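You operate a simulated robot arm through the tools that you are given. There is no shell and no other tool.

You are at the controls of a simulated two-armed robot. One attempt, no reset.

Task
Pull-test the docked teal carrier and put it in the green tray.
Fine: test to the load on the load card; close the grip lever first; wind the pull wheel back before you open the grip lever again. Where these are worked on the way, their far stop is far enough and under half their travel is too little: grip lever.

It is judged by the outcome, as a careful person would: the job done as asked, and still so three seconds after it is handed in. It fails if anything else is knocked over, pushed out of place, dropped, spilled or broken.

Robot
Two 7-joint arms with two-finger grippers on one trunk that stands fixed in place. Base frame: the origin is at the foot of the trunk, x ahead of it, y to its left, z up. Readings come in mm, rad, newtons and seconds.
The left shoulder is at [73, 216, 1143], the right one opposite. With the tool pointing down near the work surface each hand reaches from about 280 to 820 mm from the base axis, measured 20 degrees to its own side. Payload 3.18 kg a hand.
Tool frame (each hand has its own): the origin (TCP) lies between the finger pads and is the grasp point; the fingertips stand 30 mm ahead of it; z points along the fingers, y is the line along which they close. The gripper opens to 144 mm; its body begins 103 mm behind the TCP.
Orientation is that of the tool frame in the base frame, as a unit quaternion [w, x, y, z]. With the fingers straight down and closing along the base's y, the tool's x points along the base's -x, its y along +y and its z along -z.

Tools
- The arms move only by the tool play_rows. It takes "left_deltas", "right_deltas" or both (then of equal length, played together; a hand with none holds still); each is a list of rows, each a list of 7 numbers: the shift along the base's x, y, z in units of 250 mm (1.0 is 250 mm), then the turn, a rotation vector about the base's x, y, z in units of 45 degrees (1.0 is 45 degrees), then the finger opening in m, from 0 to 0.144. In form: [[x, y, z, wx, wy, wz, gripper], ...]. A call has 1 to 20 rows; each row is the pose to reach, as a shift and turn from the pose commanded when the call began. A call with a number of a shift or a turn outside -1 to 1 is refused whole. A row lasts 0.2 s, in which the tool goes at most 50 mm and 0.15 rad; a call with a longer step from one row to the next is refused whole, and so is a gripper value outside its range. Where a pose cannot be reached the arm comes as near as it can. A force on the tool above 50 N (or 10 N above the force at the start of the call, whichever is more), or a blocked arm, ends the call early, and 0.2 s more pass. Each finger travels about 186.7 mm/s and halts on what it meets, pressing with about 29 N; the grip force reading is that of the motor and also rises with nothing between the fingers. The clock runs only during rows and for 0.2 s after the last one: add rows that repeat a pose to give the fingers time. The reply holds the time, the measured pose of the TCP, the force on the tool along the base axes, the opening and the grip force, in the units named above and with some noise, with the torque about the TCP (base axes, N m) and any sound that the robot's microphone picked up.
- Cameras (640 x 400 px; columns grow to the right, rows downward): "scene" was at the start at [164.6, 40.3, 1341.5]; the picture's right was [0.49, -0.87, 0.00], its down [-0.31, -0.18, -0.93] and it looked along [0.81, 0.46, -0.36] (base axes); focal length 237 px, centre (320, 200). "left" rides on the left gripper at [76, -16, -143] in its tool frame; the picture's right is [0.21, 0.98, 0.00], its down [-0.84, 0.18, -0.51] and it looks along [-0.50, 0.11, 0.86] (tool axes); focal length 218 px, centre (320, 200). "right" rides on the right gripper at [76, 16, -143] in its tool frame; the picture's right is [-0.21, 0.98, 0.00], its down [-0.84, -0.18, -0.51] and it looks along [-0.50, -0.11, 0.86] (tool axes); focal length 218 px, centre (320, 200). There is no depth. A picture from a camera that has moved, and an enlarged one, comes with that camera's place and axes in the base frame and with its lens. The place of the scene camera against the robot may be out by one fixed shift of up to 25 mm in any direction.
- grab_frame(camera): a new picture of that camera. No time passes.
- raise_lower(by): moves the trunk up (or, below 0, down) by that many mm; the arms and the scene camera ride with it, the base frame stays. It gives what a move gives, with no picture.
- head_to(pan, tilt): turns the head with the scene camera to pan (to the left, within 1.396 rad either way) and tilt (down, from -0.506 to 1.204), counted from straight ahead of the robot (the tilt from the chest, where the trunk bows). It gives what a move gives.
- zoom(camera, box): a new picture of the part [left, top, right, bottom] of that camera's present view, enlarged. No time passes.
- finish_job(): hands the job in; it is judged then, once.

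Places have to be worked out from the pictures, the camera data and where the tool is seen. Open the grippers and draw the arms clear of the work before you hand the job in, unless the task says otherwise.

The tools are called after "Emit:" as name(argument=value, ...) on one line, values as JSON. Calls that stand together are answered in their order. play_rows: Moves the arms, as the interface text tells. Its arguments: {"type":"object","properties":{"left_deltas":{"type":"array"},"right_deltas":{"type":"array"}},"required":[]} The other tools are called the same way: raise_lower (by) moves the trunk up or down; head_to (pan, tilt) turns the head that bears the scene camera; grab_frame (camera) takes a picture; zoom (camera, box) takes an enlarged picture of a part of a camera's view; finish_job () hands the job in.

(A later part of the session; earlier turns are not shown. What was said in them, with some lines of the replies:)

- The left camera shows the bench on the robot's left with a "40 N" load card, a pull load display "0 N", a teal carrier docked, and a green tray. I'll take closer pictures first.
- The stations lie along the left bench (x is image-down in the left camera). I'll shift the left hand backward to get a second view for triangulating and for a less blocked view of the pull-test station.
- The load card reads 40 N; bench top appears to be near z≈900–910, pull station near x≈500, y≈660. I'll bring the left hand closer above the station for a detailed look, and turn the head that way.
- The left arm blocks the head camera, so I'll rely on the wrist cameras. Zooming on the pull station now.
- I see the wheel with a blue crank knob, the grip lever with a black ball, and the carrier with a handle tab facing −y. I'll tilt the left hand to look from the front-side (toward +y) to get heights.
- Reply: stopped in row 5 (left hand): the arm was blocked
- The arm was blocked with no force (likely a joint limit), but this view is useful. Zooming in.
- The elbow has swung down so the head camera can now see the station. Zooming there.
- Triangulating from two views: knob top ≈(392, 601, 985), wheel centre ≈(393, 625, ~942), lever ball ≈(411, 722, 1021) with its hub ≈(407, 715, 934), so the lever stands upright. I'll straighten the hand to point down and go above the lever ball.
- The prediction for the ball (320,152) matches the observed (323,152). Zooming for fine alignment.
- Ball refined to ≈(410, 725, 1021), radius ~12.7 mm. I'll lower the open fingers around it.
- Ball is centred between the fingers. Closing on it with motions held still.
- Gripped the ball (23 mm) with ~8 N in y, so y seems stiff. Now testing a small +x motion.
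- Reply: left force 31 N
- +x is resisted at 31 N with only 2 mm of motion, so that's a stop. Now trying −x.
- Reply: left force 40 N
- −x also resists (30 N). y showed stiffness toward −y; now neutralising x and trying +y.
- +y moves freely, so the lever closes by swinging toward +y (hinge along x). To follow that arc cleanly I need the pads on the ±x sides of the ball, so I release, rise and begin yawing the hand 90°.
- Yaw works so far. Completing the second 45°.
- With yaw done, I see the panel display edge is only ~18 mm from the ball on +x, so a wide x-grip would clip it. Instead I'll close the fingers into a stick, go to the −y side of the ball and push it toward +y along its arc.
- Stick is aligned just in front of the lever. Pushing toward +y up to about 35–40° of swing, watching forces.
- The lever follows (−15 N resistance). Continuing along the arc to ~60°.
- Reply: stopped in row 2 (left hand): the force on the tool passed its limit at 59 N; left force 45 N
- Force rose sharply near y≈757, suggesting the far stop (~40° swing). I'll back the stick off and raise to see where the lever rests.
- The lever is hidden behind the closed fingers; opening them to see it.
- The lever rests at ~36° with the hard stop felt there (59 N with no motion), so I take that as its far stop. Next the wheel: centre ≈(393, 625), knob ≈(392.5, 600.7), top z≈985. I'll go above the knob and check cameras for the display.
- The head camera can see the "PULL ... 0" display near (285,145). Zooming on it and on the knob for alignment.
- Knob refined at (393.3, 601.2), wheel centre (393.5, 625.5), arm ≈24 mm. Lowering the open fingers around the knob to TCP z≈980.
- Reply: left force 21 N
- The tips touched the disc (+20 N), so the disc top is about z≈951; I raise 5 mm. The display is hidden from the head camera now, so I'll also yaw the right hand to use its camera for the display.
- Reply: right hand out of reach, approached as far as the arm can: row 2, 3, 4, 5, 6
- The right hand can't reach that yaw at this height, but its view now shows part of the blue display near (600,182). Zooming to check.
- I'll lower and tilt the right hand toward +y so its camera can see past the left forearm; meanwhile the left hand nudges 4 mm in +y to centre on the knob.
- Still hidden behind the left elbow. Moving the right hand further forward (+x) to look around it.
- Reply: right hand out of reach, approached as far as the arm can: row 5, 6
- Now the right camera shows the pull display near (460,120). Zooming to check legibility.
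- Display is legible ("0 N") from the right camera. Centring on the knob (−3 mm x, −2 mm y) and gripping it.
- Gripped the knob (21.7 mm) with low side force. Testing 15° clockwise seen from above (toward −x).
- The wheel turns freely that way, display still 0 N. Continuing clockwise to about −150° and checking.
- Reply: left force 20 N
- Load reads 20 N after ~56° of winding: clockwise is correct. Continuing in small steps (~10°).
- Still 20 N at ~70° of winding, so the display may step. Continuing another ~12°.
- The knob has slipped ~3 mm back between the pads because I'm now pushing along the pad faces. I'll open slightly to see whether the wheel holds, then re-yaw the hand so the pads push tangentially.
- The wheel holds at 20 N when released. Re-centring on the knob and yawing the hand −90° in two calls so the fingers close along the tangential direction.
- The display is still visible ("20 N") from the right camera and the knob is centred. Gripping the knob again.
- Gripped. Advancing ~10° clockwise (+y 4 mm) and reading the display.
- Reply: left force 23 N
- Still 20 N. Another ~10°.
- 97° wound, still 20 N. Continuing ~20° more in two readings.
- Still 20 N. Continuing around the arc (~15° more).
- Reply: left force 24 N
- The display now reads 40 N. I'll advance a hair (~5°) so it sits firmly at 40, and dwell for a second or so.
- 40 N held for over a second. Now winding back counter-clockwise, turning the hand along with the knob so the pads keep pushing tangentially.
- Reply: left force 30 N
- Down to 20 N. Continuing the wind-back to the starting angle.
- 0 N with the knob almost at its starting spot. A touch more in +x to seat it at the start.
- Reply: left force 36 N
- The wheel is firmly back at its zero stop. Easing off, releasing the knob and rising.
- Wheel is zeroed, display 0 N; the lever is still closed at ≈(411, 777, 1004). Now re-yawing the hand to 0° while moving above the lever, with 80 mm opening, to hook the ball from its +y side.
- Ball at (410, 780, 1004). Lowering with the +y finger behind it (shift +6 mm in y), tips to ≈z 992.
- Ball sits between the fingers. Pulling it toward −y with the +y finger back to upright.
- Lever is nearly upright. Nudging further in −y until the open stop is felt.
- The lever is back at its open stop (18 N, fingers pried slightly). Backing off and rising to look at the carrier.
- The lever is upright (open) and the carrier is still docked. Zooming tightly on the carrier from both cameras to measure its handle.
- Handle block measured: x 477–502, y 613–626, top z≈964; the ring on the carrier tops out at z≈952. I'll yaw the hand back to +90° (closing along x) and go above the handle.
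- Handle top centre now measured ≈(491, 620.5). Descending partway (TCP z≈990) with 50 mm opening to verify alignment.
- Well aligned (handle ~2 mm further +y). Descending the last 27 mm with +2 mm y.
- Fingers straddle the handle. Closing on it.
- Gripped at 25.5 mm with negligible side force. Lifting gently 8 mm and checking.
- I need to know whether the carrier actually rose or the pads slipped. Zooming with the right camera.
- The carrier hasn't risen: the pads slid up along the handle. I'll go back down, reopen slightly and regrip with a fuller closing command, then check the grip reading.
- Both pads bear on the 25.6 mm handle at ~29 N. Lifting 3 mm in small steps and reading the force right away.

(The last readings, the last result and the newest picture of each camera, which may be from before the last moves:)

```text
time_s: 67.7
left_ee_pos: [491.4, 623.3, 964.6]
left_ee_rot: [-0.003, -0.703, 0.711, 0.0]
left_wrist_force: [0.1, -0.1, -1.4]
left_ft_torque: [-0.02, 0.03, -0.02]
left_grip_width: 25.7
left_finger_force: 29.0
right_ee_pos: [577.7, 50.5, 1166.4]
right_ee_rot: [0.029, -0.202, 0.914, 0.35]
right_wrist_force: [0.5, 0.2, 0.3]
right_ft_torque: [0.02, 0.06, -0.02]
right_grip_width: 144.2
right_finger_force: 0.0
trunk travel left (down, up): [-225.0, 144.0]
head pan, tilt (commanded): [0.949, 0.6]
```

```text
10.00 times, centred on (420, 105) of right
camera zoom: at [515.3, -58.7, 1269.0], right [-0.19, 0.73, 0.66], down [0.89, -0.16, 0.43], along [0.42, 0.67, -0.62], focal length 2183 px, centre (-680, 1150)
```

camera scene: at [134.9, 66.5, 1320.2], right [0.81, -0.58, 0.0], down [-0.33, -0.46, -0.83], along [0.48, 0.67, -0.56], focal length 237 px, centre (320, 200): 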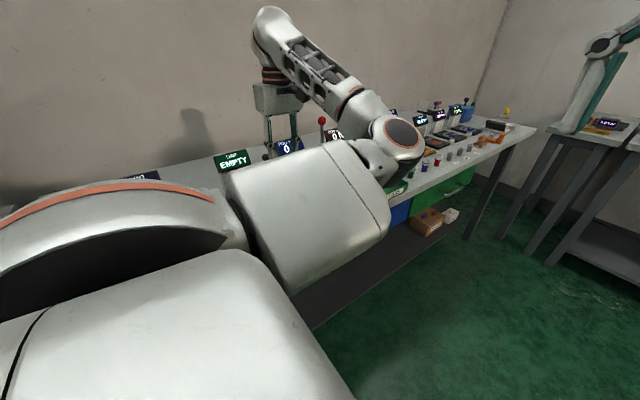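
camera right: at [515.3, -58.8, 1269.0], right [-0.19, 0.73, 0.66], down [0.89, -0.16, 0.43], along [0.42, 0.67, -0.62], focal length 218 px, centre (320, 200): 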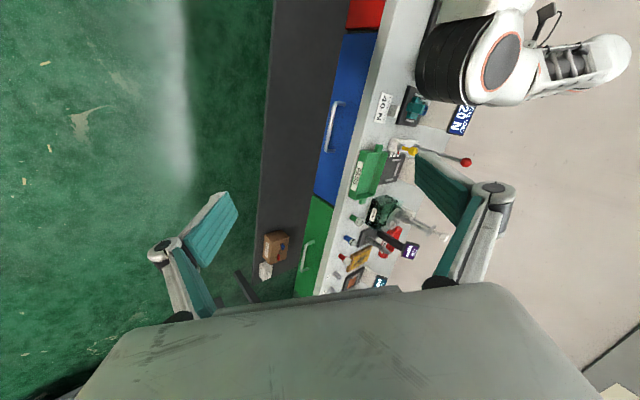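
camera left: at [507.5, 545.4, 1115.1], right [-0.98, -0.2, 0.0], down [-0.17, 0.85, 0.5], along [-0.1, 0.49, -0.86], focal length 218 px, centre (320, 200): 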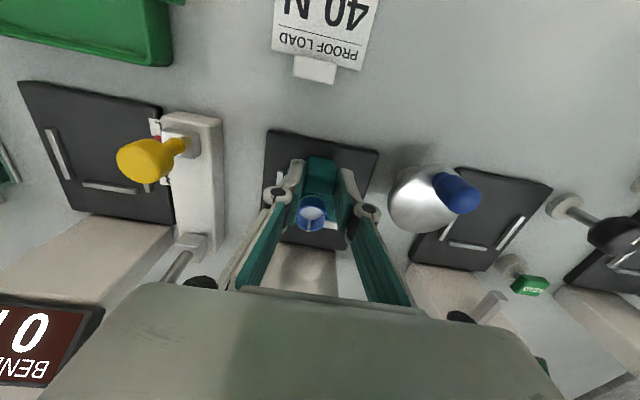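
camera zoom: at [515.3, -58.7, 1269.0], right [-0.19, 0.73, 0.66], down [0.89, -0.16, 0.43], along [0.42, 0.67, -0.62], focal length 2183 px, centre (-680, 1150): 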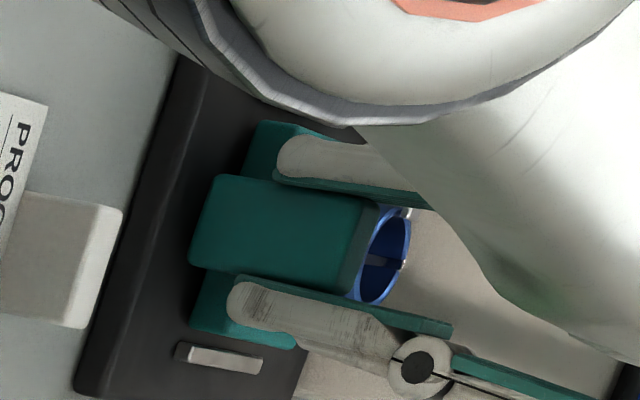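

The carrier is rising now (−1.4 N weight, handle moved with the fingers). Continuing to lift slowly to ~25 mm.

Emit:
play_rows(left_deltas=[[0, 0, 0.01, 0, 0, 0, 0.0], [0, 0, 0.02, 0, 0, 0, 0.0], [0, 0, 0.035, 0, 0, 0, 0.0], [0, 0, 0.05, 0, 0, 0, 0.0], [0, 0, 0.07, 0, 0, 0, 0.0], [0, 0, 0.09, 0, 0, 0, 0.0]])

Emit:
zoom(camera="right", box=[400, 85, 440, 125])

Emit:
zoom(camera="left", box=[270, 130, 370, 230])

```text
time_s: 69.1
left_ee_pos: [489.8, 622.9, 987.4]
left_ee_rot: [-0.003, -0.704, 0.711, 0.0]
left_wrist_force: [-0.6, 1.0, -1.4]
left_ft_torque: [-0.05, 0.01, -0.01]
left_grip_width: 25.5
left_finger_force: 28.9
right_ee_pos: [579.4, 50.9, 1165.8]
right_ee_rot: [0.028, -0.203, 0.914, 0.35]
right_wrist_force: [-0.3, 0.5, 0.1]
right_ft_torque: [-0.01, 0.0, -0.02]
right_grip_width: 144.1
right_finger_force: 0.0
trunk travel left (down, up): [-225.0, 144.0]
head pan, tilt (commanded): [0.949, 0.6]
```

```text
10.00 times, centred on (420, 105) of right
camera zoom: at [515.3, -58.8, 1269.1], right [-0.19, 0.73, 0.66], down [0.89, -0.16, 0.43], along [0.42, 0.67, -0.62], focal length 2183 px, centre (-680, 1150)
```

zoom: 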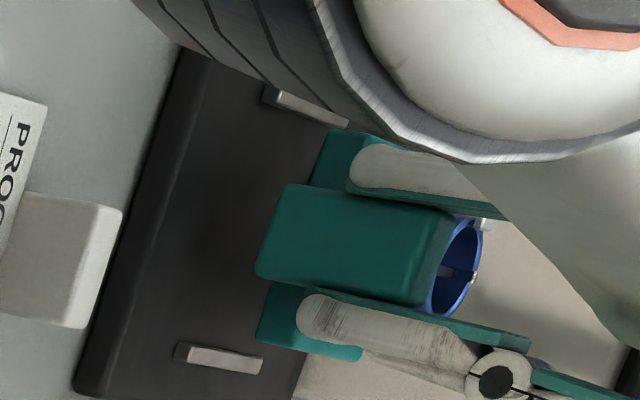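

```text
4.00 times, centred on (320, 180) of left
camera zoom: at [506.7, 546.4, 1129.7], right [-0.98, -0.2, 0.0], down [-0.17, 0.85, 0.5], along [-0.1, 0.49, -0.86], focal length 873 px, centre (320, 280)
```

zoom: 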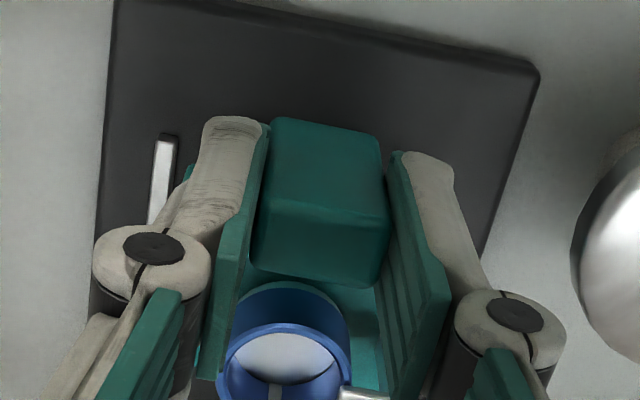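

The carrier hangs level and firm. Lifting to TCP z≈1080 and moving partway toward the tray.

Emit:
play_rows(left_deltas=[[0, 0, 0.08, 0, 0, 0, 0.0], [0, 0, 0.18, 0, 0, 0, 0.0], [0, 0, 0.28, 0, 0, 0, 0.0], [0, 0, 0.37, 0, 0, 0, 0.0], [0.04, -0.08, 0.37, 0, 0, 0, 0.0], [0.1, -0.2, 0.37, 0, 0, 0, 0.0], [0.16, -0.32, 0.37, 0, 0, 0, 0.0], [0.22, -0.42, 0.37, 0, 0, 0, 0.0], [0.22, -0.42, 0.37, 0, 0, 0, 0.0]])

Emit:
grab_frame(camera="left")

Emit:
grab_frame(camera="right")

Emit:
grab_frame(camera="scene")

```text
time_s: 71.1
left_ee_pos: [546.0, 516.9, 1077.7]
left_ee_rot: [-0.003, -0.704, 0.711, -0.001]
left_wrist_force: [0.7, -0.2, -2.2]
left_ft_torque: [-0.03, -0.02, -0.03]
left_grip_width: 25.6
left_finger_force: 29.0
right_ee_pos: [578.6, 51.7, 1166.6]
right_ee_rot: [0.029, -0.203, 0.914, 0.351]
right_wrist_force: [0.0, 0.5, -0.8]
right_ft_torque: [-0.01, -0.01, -0.04]
right_grip_width: 144.1
right_finger_force: 0.0
trunk travel left (down, up): [-225.0, 144.0]
head pan, tilt (commanded): [0.949, 0.6]
```

```text
taken
camera left: at [563.1, 441.7, 1220.0], right [-0.98, -0.2, 0.0], down [-0.17, 0.85, 0.5], along [-0.1, 0.49, -0.86], focal length 218 px, centre (320, 200)
```

left: 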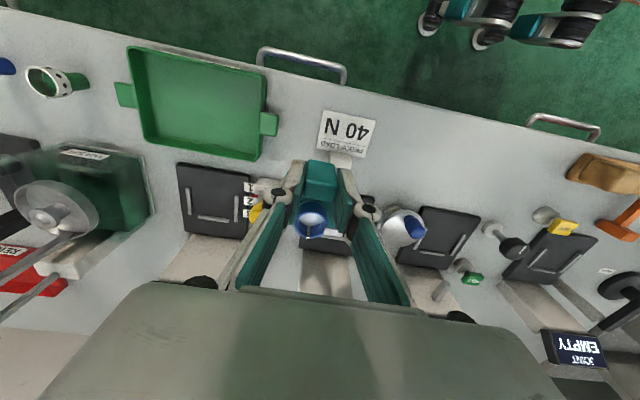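

```text
taken
camera right: at [515.3, -58.5, 1269.0], right [-0.19, 0.73, 0.66], down [0.89, -0.16, 0.43], along [0.42, 0.67, -0.62], focal length 218 px, centre (320, 200)
```

right: 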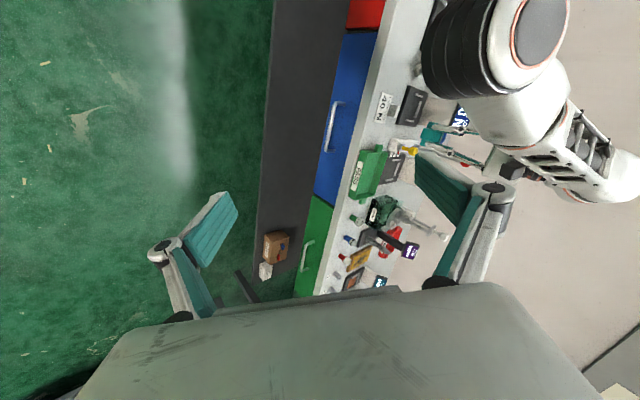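

```text
taken
camera scene: at [135.3, 66.6, 1320.1], right [0.81, -0.58, 0.0], down [-0.33, -0.46, -0.82], along [0.48, 0.67, -0.57], focal length 237 px, centre (320, 200)
```

scene: 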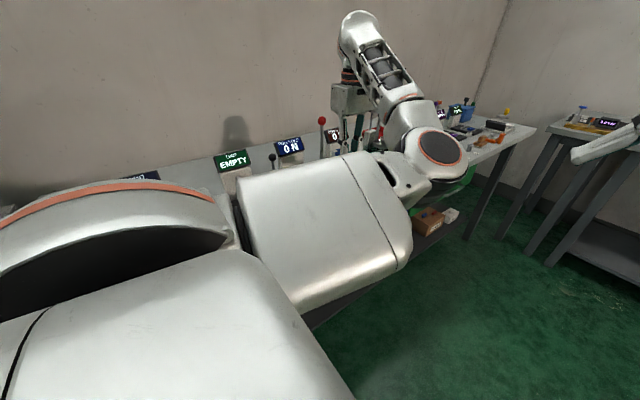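

Carrier is held well and the tray is in view. Zooming on the tray to measure its inside.

Emit:
zoom(camera="left", box=[100, 30, 300, 180])

Emit:
zoom(camera="right", box=[330, 120, 450, 220])

```text
2.67 times, centred on (200, 105) of left
camera zoom: at [563.1, 441.7, 1220.0], right [-0.98, -0.2, 0.0], down [-0.17, 0.85, 0.5], along [-0.1, 0.49, -0.86], focal length 582 px, centre (640, 453)
```

zoom: 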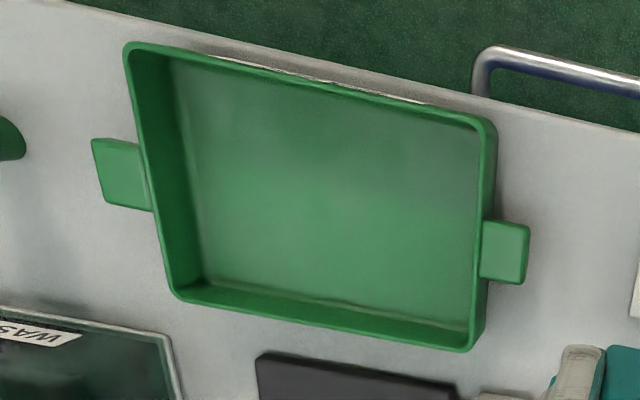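

```text
4.00 times, centred on (390, 170) of right
camera zoom: at [515.3, -58.5, 1269.0], right [-0.19, 0.73, 0.66], down [0.89, -0.16, 0.43], along [0.42, 0.67, -0.62], focal length 873 px, centre (40, 320)
```

zoom: 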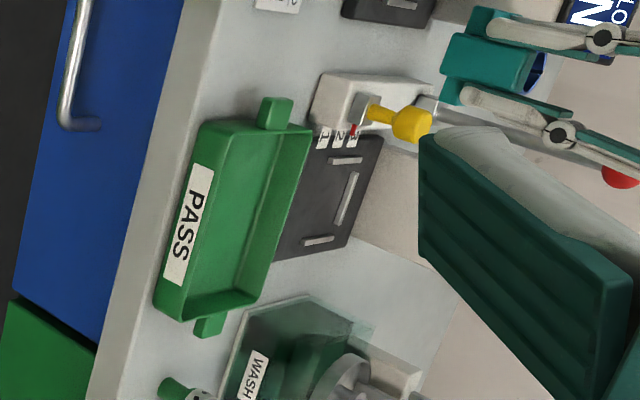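

Tray rim: x≈625–776, y≈459–567, rim z≈926. I'll carry the carrier to above its middle (TCP ≈ (685, 488)) keeping height.

Emit:
play_rows(left_deltas=[[0.08, -0.017, 0, 0, 0, 0, 0.0], [0.19, -0.04, 0, 0, 0, 0, 0.0], [0.3, -0.063, 0, 0, 0, 0, 0.0], [0.41, -0.086, 0, 0, 0, 0, 0.0], [0.5, -0.106, 0, 0, 0, 0, 0.0], [0.556, -0.116, 0, 0, 0, 0, 0.0], [0.556, -0.116, 0, 0, 0, 0, 0.0]])

Emit:
grab_frame(camera="left")

Emit:
zoom(camera="right", box=[330, 120, 450, 220])

```text
time_s: 72.7
left_ee_pos: [686.1, 485.5, 1079.8]
left_ee_rot: [-0.004, -0.703, 0.711, -0.002]
left_wrist_force: [0.9, -0.3, -1.3]
left_ft_torque: [0.02, 0.02, -0.01]
left_grip_width: 25.7
left_finger_force: 28.8
right_ee_pos: [578.3, 50.6, 1166.8]
right_ee_rot: [0.029, -0.203, 0.914, 0.35]
right_wrist_force: [-1.0, -0.1, -0.1]
right_ft_torque: [0.01, -0.02, 0.02]
right_grip_width: 144.1
right_finger_force: 0.0
trunk travel left (down, up): [-225.0, 144.0]
head pan, tilt (commanded): [0.949, 0.6]
```

```text
taken
camera left: at [701.8, 410.6, 1222.5], right [-0.98, -0.2, 0.0], down [-0.17, 0.85, 0.5], along [-0.1, 0.49, -0.86], focal length 218 px, centre (320, 200)
```

left: 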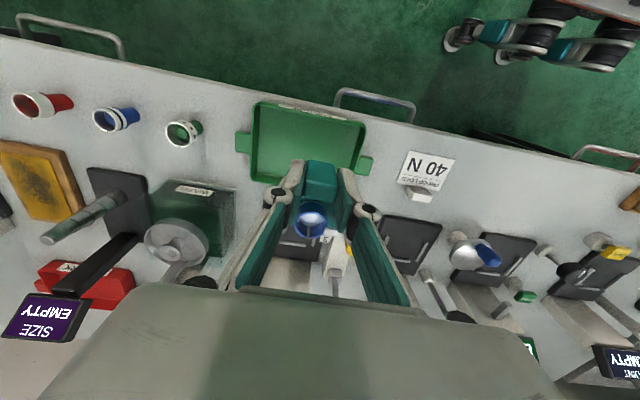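

```text
4.00 times, centred on (390, 170) of right
camera zoom: at [515.2, -58.8, 1269.1], right [-0.19, 0.73, 0.66], down [0.89, -0.16, 0.43], along [0.42, 0.67, -0.62], focal length 873 px, centre (40, 320)
```

zoom: 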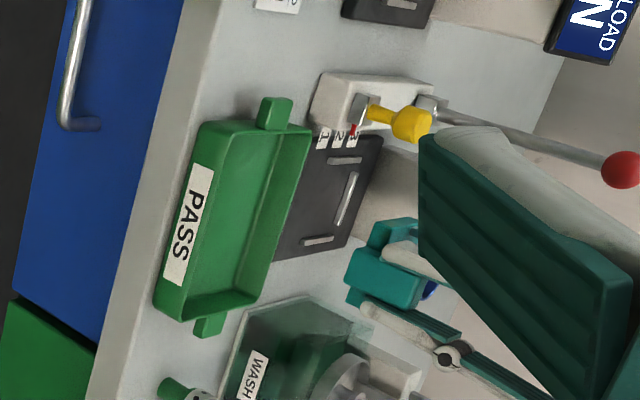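

Aligned over the tray (carrier would span x 653–714, y 478–543, inside the walls). Descending to just above the floor.

Emit:
play_rows(left_deltas=[[0, 0.004, -0.1, 0, 0, 0, 0.0], [0, 0.008, -0.22, 0, 0, 0, 0.0], [0, 0.008, -0.34, 0, 0, 0, 0.0], [0, 0.008, -0.42, 0, 0, 0, 0.0], [0, 0.008, -0.46, 0, 0, 0, 0.0], [0, 0.008, -0.46, 0, 0, 0, 0.0]])

Emit:
grab_frame(camera="left")

Emit:
zoom(camera="right", box=[340, 130, 430, 210])

```text
time_s: 74.1
left_ee_pos: [682.5, 490.0, 964.7]
left_ee_rot: [-0.003, -0.703, 0.711, -0.002]
left_wrist_force: [-0.2, 0.1, -1.3]
left_ft_torque: [-0.07, -0.03, -0.03]
left_grip_width: 25.4
left_finger_force: 28.9
right_ee_pos: [577.7, 51.5, 1166.2]
right_ee_rot: [0.028, -0.203, 0.914, 0.351]
right_wrist_force: [0.2, -0.3, -0.3]
right_ft_torque: [0.01, -0.01, 0.0]
right_grip_width: 143.8
right_finger_force: 0.1
trunk travel left (down, up): [-225.0, 144.0]
head pan, tilt (commanded): [0.949, 0.6]
```

```text
taken
camera left: at [700.2, 413.4, 1108.2], right [-0.98, -0.2, 0.0], down [-0.17, 0.85, 0.5], along [-0.1, 0.49, -0.86], focal length 218 px, centre (320, 200)
```

left: 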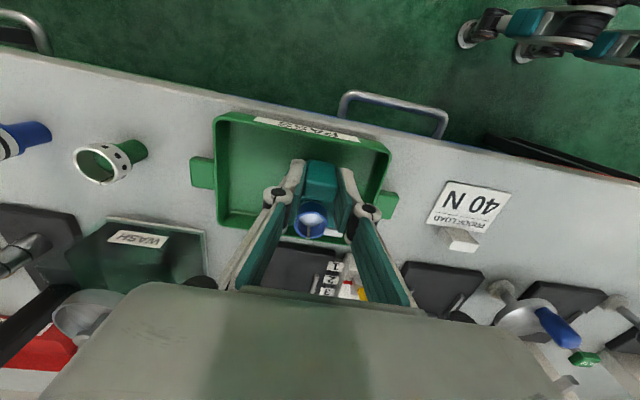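

```text
5.00 times, centred on (385, 170) of right
camera zoom: at [515.2, -58.7, 1269.1], right [-0.19, 0.73, 0.66], down [0.89, -0.16, 0.43], along [0.42, 0.67, -0.62], focal length 1091 px, centre (-5, 350)
```

zoom: 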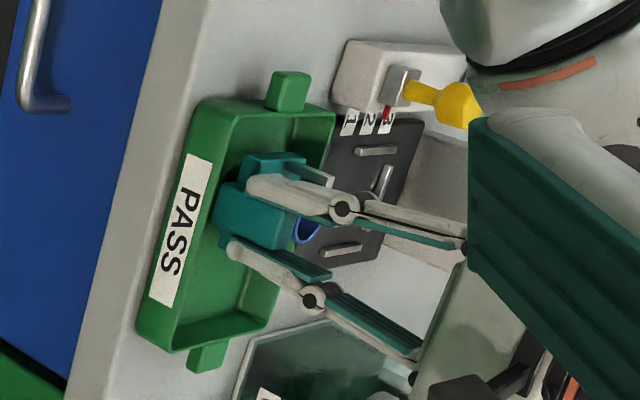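

The carrier is inside the tray walls, still above the floor. Lowering in small steps and watching for contact.

Emit:
play_rows(left_deltas=[[0, 0, -0.012, 0, 0, 0, 0.0], [0, 0, -0.024, 0, 0, 0, 0.0], [0, 0, -0.036, 0, 0, 0, 0.0], [0, 0, -0.044, 0, 0, 0, 0.0]])

Emit:
play_rows(left_deltas=[[0, 0, -0.006, 0, 0, 0, 0.0], [0, 0, -0.012, 0, 0, 0, 0.0]])

```text
time_s: 75.1
left_ee_pos: [683.7, 488.8, 952.9]
left_ee_rot: [-0.003, -0.703, 0.711, -0.001]
left_wrist_force: [-0.6, 0.0, 1.1]
left_ft_torque: [0.01, 0.08, 0.0]
left_grip_width: 25.5
left_finger_force: 28.7
right_ee_pos: [577.5, 51.2, 1165.6]
right_ee_rot: [0.029, -0.202, 0.914, 0.351]
right_wrist_force: [-0.4, -0.3, 0.2]
right_ft_torque: [0.01, 0.05, 0.03]
right_grip_width: 143.8
right_finger_force: 0.1
trunk travel left (down, up): [-225.0, 144.0]
head pan, tilt (commanded): [0.949, 0.6]
```

```text
time_s: 75.7
left_ee_pos: [684.4, 489.4, 952.8]
left_ee_rot: [-0.002, -0.703, 0.711, 0.0]
left_wrist_force: [-0.6, 1.7, 11.9]
left_ft_torque: [0.1, 0.07, -0.01]
left_grip_width: 25.4
left_finger_force: 28.9
right_ee_pos: [577.0, 51.4, 1168.8]
right_ee_rot: [0.03, -0.203, 0.914, 0.351]
right_wrist_force: [-0.2, 0.2, 0.2]
right_ft_torque: [0.01, -0.05, 0.0]
right_grip_width: 143.7
right_finger_force: 0.1
trunk travel left (down, up): [-225.0, 144.0]
head pan, tilt (commanded): [0.949, 0.6]
```

The carrier touches the tray floor (+12 N). Easing the press and then opening the fingers gently.

Emit:
play_rows(left_deltas=[[0, 0, 0.008, 0, 0, 0, 0.0], [0, 0, 0.008, 0, 0, 0, 0.0], [0, 0, 0.008, 0, 0, 0, 0.028], [0, 0, 0.008, 0, 0, 0, 0.036], [0, 0, 0.008, 0, 0, 0, 0.045], [0, 0, 0.008, 0, 0, 0, 0.045]])

Emit:
zoom(camera="left", box=[220, 110, 400, 240])

Emit:
zoom(camera="right", box=[340, 130, 430, 210])

```text
time_s: 77.1
left_ee_pos: [683.7, 489.2, 952.8]
left_ee_rot: [-0.003, -0.703, 0.711, 0.0]
left_wrist_force: [-0.7, -0.5, -1.0]
left_ft_torque: [-0.01, 0.04, 0.04]
left_grip_width: 44.7
left_finger_force: 0.1
right_ee_pos: [578.5, 50.9, 1166.6]
right_ee_rot: [0.028, -0.203, 0.914, 0.349]
right_wrist_force: [-0.4, -0.2, -0.2]
right_ft_torque: [-0.01, 0.01, 0.02]
right_grip_width: 144.0
right_finger_force: 0.1
trunk travel left (down, up): [-225.0, 144.0]
head pan, tilt (commanded): [0.949, 0.6]
```

```text
3.08 times, centred on (310, 175) of left
camera zoom: at [701.3, 413.5, 1095.7], right [-0.98, -0.2, 0.0], down [-0.17, 0.85, 0.5], along [-0.1, 0.49, -0.86], focal length 672 px, centre (351, 277)
```

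zoom: 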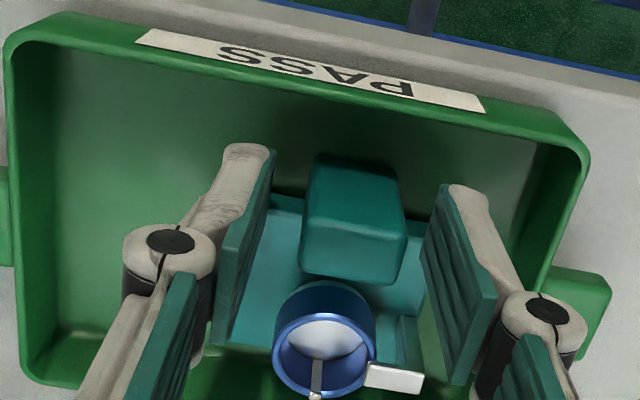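

```text
5.00 times, centred on (385, 170) of right
camera zoom: at [515.3, -58.7, 1269.0], right [-0.19, 0.73, 0.66], down [0.89, -0.16, 0.43], along [0.42, 0.67, -0.62], focal length 1091 px, centre (-5, 350)
```

zoom: 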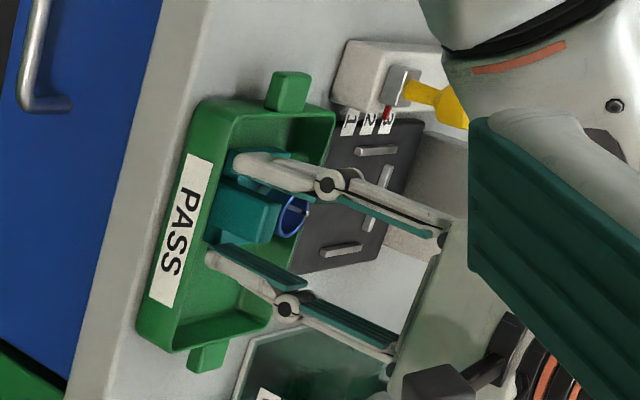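

Released; the carrier stands in the tray. Raising the hand straight up.

Emit:
play_rows(left_deltas=[[0, 0, 0.03, 0, 0, 0, 0.045], [0, 0, 0.1, 0, 0, 0, 0.045], [0, 0, 0.22, 0, 0, 0, 0.045], [0, 0, 0.38, 0, 0, 0, 0.05], [0, 0, 0.54, 0, 0, 0, 0.06], [0, 0, 0.6, 0, 0, 0, 0.1], [0, 0, 0.6, 0, 0, 0, 0.1]])

Emit:
grab_frame(camera="left")

Emit:
zoom(camera="left", box=[220, 80, 400, 220])

Emit:
zoom(camera="right", box=[340, 80, 480, 210])

```text
time_s: 78.7
left_ee_pos: [685.2, 492.1, 1101.9]
left_ee_rot: [-0.003, -0.703, 0.711, 0.001]
left_wrist_force: [-1.1, 0.7, 0.1]
left_ft_torque: [0.02, 0.02, 0.0]
left_grip_width: 99.9
left_finger_force: 0.1
right_ee_pos: [577.2, 51.6, 1165.8]
right_ee_rot: [0.028, -0.203, 0.914, 0.351]
right_wrist_force: [0.3, -0.1, -0.3]
right_ft_torque: [-0.04, -0.02, 0.0]
right_grip_width: 144.0
right_finger_force: 0.1
trunk travel left (down, up): [-225.0, 144.0]
head pan, tilt (commanded): [0.949, 0.6]
```

```text
taken
camera left: at [701.2, 415.5, 1246.1], right [-0.98, -0.2, 0.0], down [-0.17, 0.85, 0.5], along [-0.1, 0.49, -0.86], focal length 218 px, centre (320, 200)
```

left: 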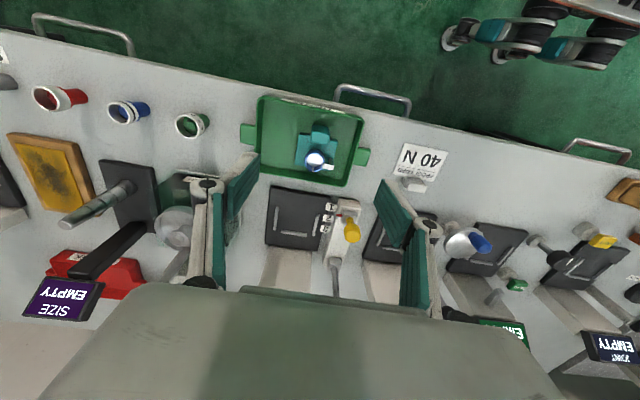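

```text
2.86 times, centred on (310, 150) of left
camera zoom: at [701.2, 415.5, 1246.1], right [-0.98, -0.2, 0.0], down [-0.17, 0.85, 0.5], along [-0.1, 0.49, -0.86], focal length 624 px, centre (349, 343)
```

zoom: 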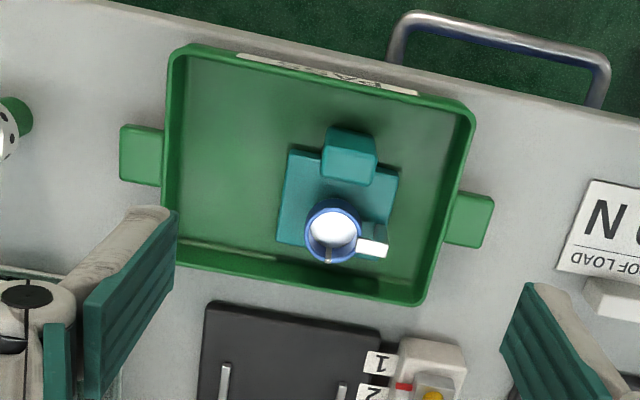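

```text
3.08 times, centred on (410, 145) of right
camera zoom: at [515.3, -58.8, 1268.9], right [-0.19, 0.73, 0.66], down [0.89, -0.16, 0.43], along [0.42, 0.67, -0.62], focal length 672 px, centre (43, 369)
```

zoom: 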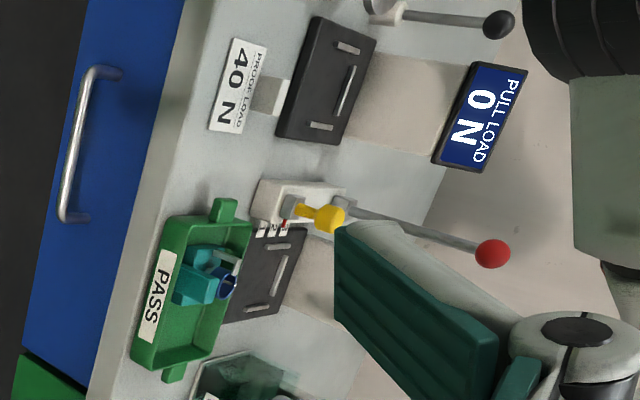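

The carrier rests flat in the PASS tray, dock empty, display 0 N. Now drawing the left arm up and back clear of the work.

Emit:
play_rows(left_deltas=[[0, 0, 0.15, 0, 0, 0, 0.1], [0, 0, 0.3, 0, 0, 0, 0.1], [-0.15, 0, 0.36, 0, 0, 0, 0.1], [-0.3, 0, 0.36, 0, 0, 0, 0.12], [-0.46, 0, 0.36, 0, 0, 0, 0.144], [-0.62, 0, 0.36, 0, 0, 0, 0.144], [-0.78, 0, 0.36, 0, 0, 0, 0.144], [-0.9, 0, 0.36, 0, 0, 0, 0.144], [-0.9, 0, 0.36, 0, 0, 0, 0.144]])

Emit:
grab_frame(camera="left")

Emit:
zoom(camera="right", box=[340, 20, 500, 230])

Emit:
grab_frame(camera="scene")

```text
time_s: 80.4
left_ee_pos: [550.5, 550.6, 1212.0]
left_ee_rot: [-0.02, -0.6, 0.791, 0.117]
left_wrist_force: [0.5, -1.2, 0.4]
left_ft_torque: [0.09, 0.03, 0.0]
left_grip_width: 144.1
left_finger_force: 0.0
left hand out of reach, approached as far as the arm can: row 3, 4, 5
right_ee_pos: [576.8, 48.3, 1167.3]
right_ee_rot: [0.029, -0.204, 0.913, 0.351]
right_wrist_force: [0.2, -1.0, -0.6]
right_ft_torque: [0.15, 0.02, 0.06]
right_grip_width: 143.9
right_finger_force: 0.0
trunk travel left (down, up): [-225.0, 144.0]
head pan, tilt (commanded): [0.949, 0.6]
stopped in row 8 (left hand): the arm was blocked; the commanded pose is now the measured one
```

```text
taken
camera left: at [570.2, 450.5, 1339.2], right [-0.98, 0.05, 0.18], down [0.15, 0.77, 0.62], along [-0.11, 0.64, -0.76], focal length 218 px, centre (320, 200)
```

left: 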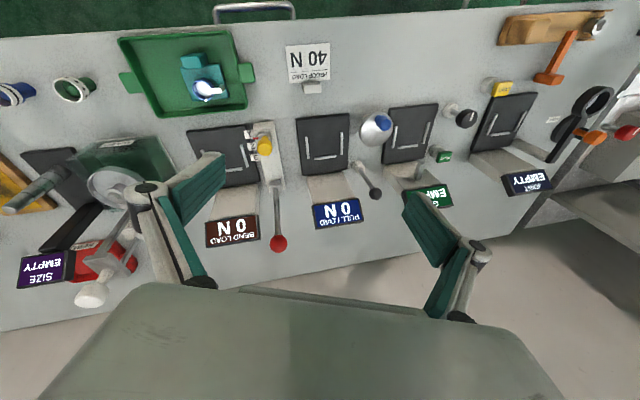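

```text
1.90 times, centred on (420, 125) of right
camera zoom: at [514.8, -60.6, 1269.8], right [-0.19, 0.73, 0.66], down [0.89, -0.16, 0.43], along [0.42, 0.67, -0.62], focal length 416 px, centre (130, 343)
```

zoom: 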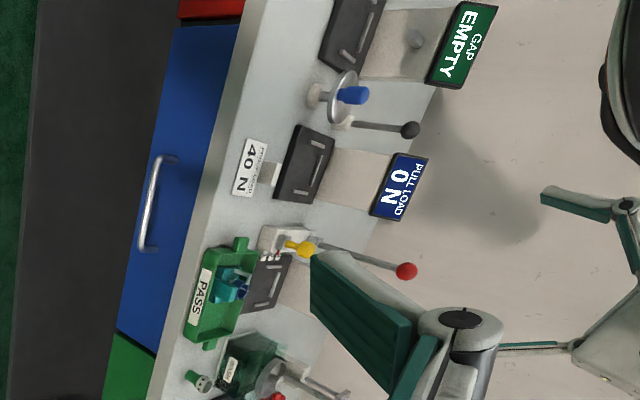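

```text
taken
camera scene: at [135.1, 64.2, 1320.6], right [0.81, -0.58, 0.0], down [-0.33, -0.46, -0.83], along [0.48, 0.67, -0.56], focal length 237 px, centre (320, 200)
```

scene: 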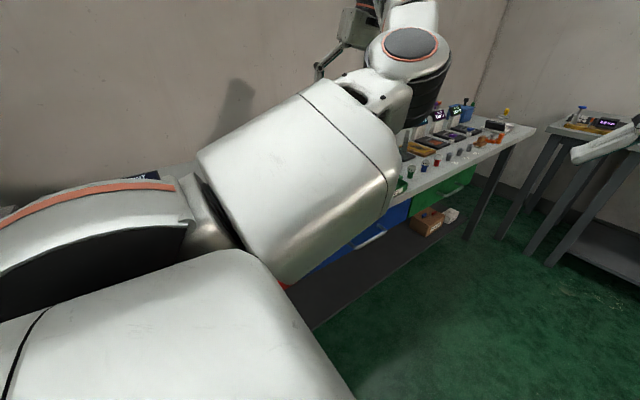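

Everything looks in order: carrier in the tray, dock empty, lever upright, 0 N. The hand is well above the bench; I'll try a gentle further retreat toward the robot.

Emit:
play_rows(left_deltas=[[-0.08, -0.02, 0, 0, 0, -0.12, 0.144], [-0.16, -0.04, 0, 0, 0, -0.24, 0.144], [-0.26, -0.06, 0, 0, 0, -0.36, 0.144], [-0.36, -0.08, 0, 0, 0, -0.5, 0.144], [-0.46, -0.1, 0, 0, 0, -0.6, 0.144], [-0.56, -0.12, 0, 0, 0, -0.7, 0.144], [-0.56, -0.12, 0, 0, 0, -0.7, 0.144]])

Emit:
grab_frame(camera="left")

Emit:
grab_frame(camera="right")

```text
time_s: 82.2
left_ee_pos: [391.2, 551.4, 1205.0]
left_ee_rot: [0.001, -0.397, 0.911, 0.111]
left_wrist_force: [0.4, 0.6, -0.4]
left_ft_torque: [0.02, 0.01, -0.01]
left_grip_width: 144.2
left_finger_force: 0.1
right_ee_pos: [577.1, 52.9, 1165.3]
right_ee_rot: [0.029, -0.203, 0.914, 0.35]
right_wrist_force: [0.0, 0.4, -0.4]
right_ft_torque: [-0.02, 0.01, 0.02]
right_grip_width: 144.2
right_finger_force: 0.0
trunk travel left (down, up): [-225.0, 144.0]
head pan, tilt (commanded): [0.949, 0.6]
stopped in row 7 (left hand): the arm was blocked; the commanded pose is now the measured one
```

```text
taken
camera left: at [363.0, 455.2, 1332.9], right [-0.85, 0.5, 0.18], down [0.49, 0.62, 0.61], along [0.19, 0.6, -0.77], focal length 218 px, centre (320, 200)
```

left: 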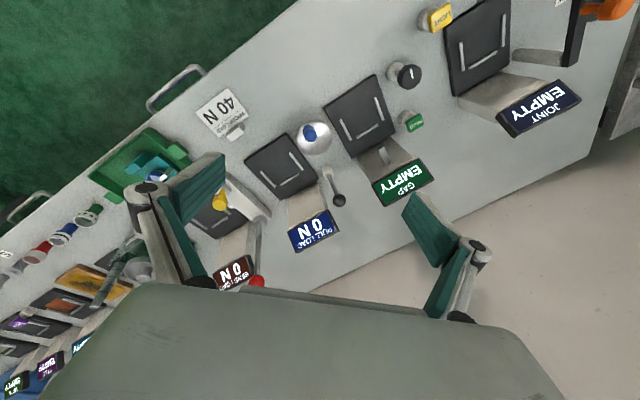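

```text
taken
camera right: at [514.7, -57.8, 1269.1], right [-0.19, 0.73, 0.66], down [0.89, -0.16, 0.43], along [0.42, 0.67, -0.62], focal length 218 px, centre (320, 200)
```

right: 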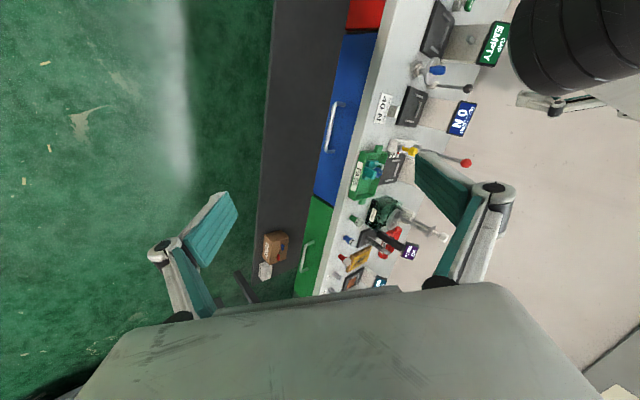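

Left hand is back near its starting place, high above the bench. One last close check of the tray and the station before handing in.

Emit:
zoom(camera="left", box=[80, 80, 360, 260])

Emit:
zoom(camera="right", box=[340, 130, 430, 210])

```text
2.22 times, centred on (220, 170) of left
camera zoom: at [363.0, 455.2, 1332.9], right [-0.85, 0.5, 0.18], down [0.49, 0.62, 0.61], along [0.19, 0.6, -0.77], focal length 485 px, centre (542, 267)
```

zoom: 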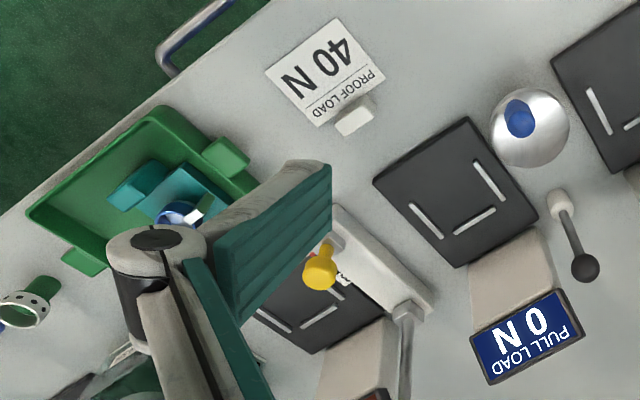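

```text
5.00 times, centred on (385, 170) of right
camera zoom: at [514.7, -57.8, 1269.1], right [-0.19, 0.73, 0.66], down [0.89, -0.16, 0.43], along [0.42, 0.67, -0.62], focal length 1091 px, centre (-5, 350)
```

zoom: 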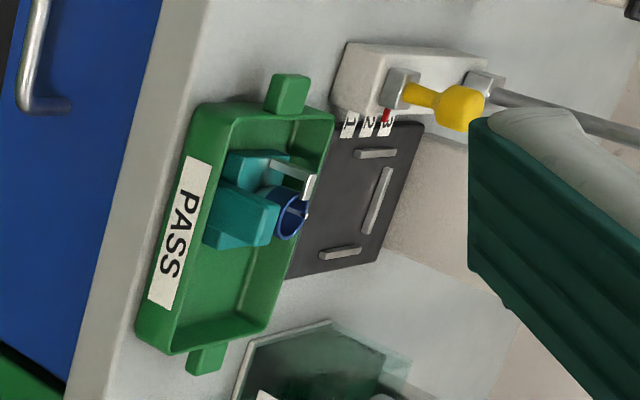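

The carrier sits flat in the green PASS tray. The wheel is at zero (0 N), the grip lever is open, nothing else has been disturbed, and both grippers are open and clear. Handing in.

Emit:
finish_job()

```text
The job is handed in.
```

The teal carrier was pull-tested to 40 N, the load on the card, and now sits flat in the green PASS tray. I've handed the job in.

- **Grip lever:** I closed it first. It stopped hard at about 36° of swing and would not move under 59 N, so I took that as its far stop.
- **Pull wheel:** I wound it clockwise until the display read 40 N and held it there for over a second. The display steps in 20 N jumps, so the exact load within the 40 N step isn't known. It never showed more than 40 N.
- **Order:** I wound the wheel back to its zero stop, with the display at 0 N, before opening the lever again.
- **Carrier:** On the first lift the fingers slid up the handle and the carrier stayed docked. After I regripped, it lifted cleanly and stayed level all the way to the tray.

In the last pictures nothing else looks moved or knocked over. Both grippers are open and both arms are clear of the bench.
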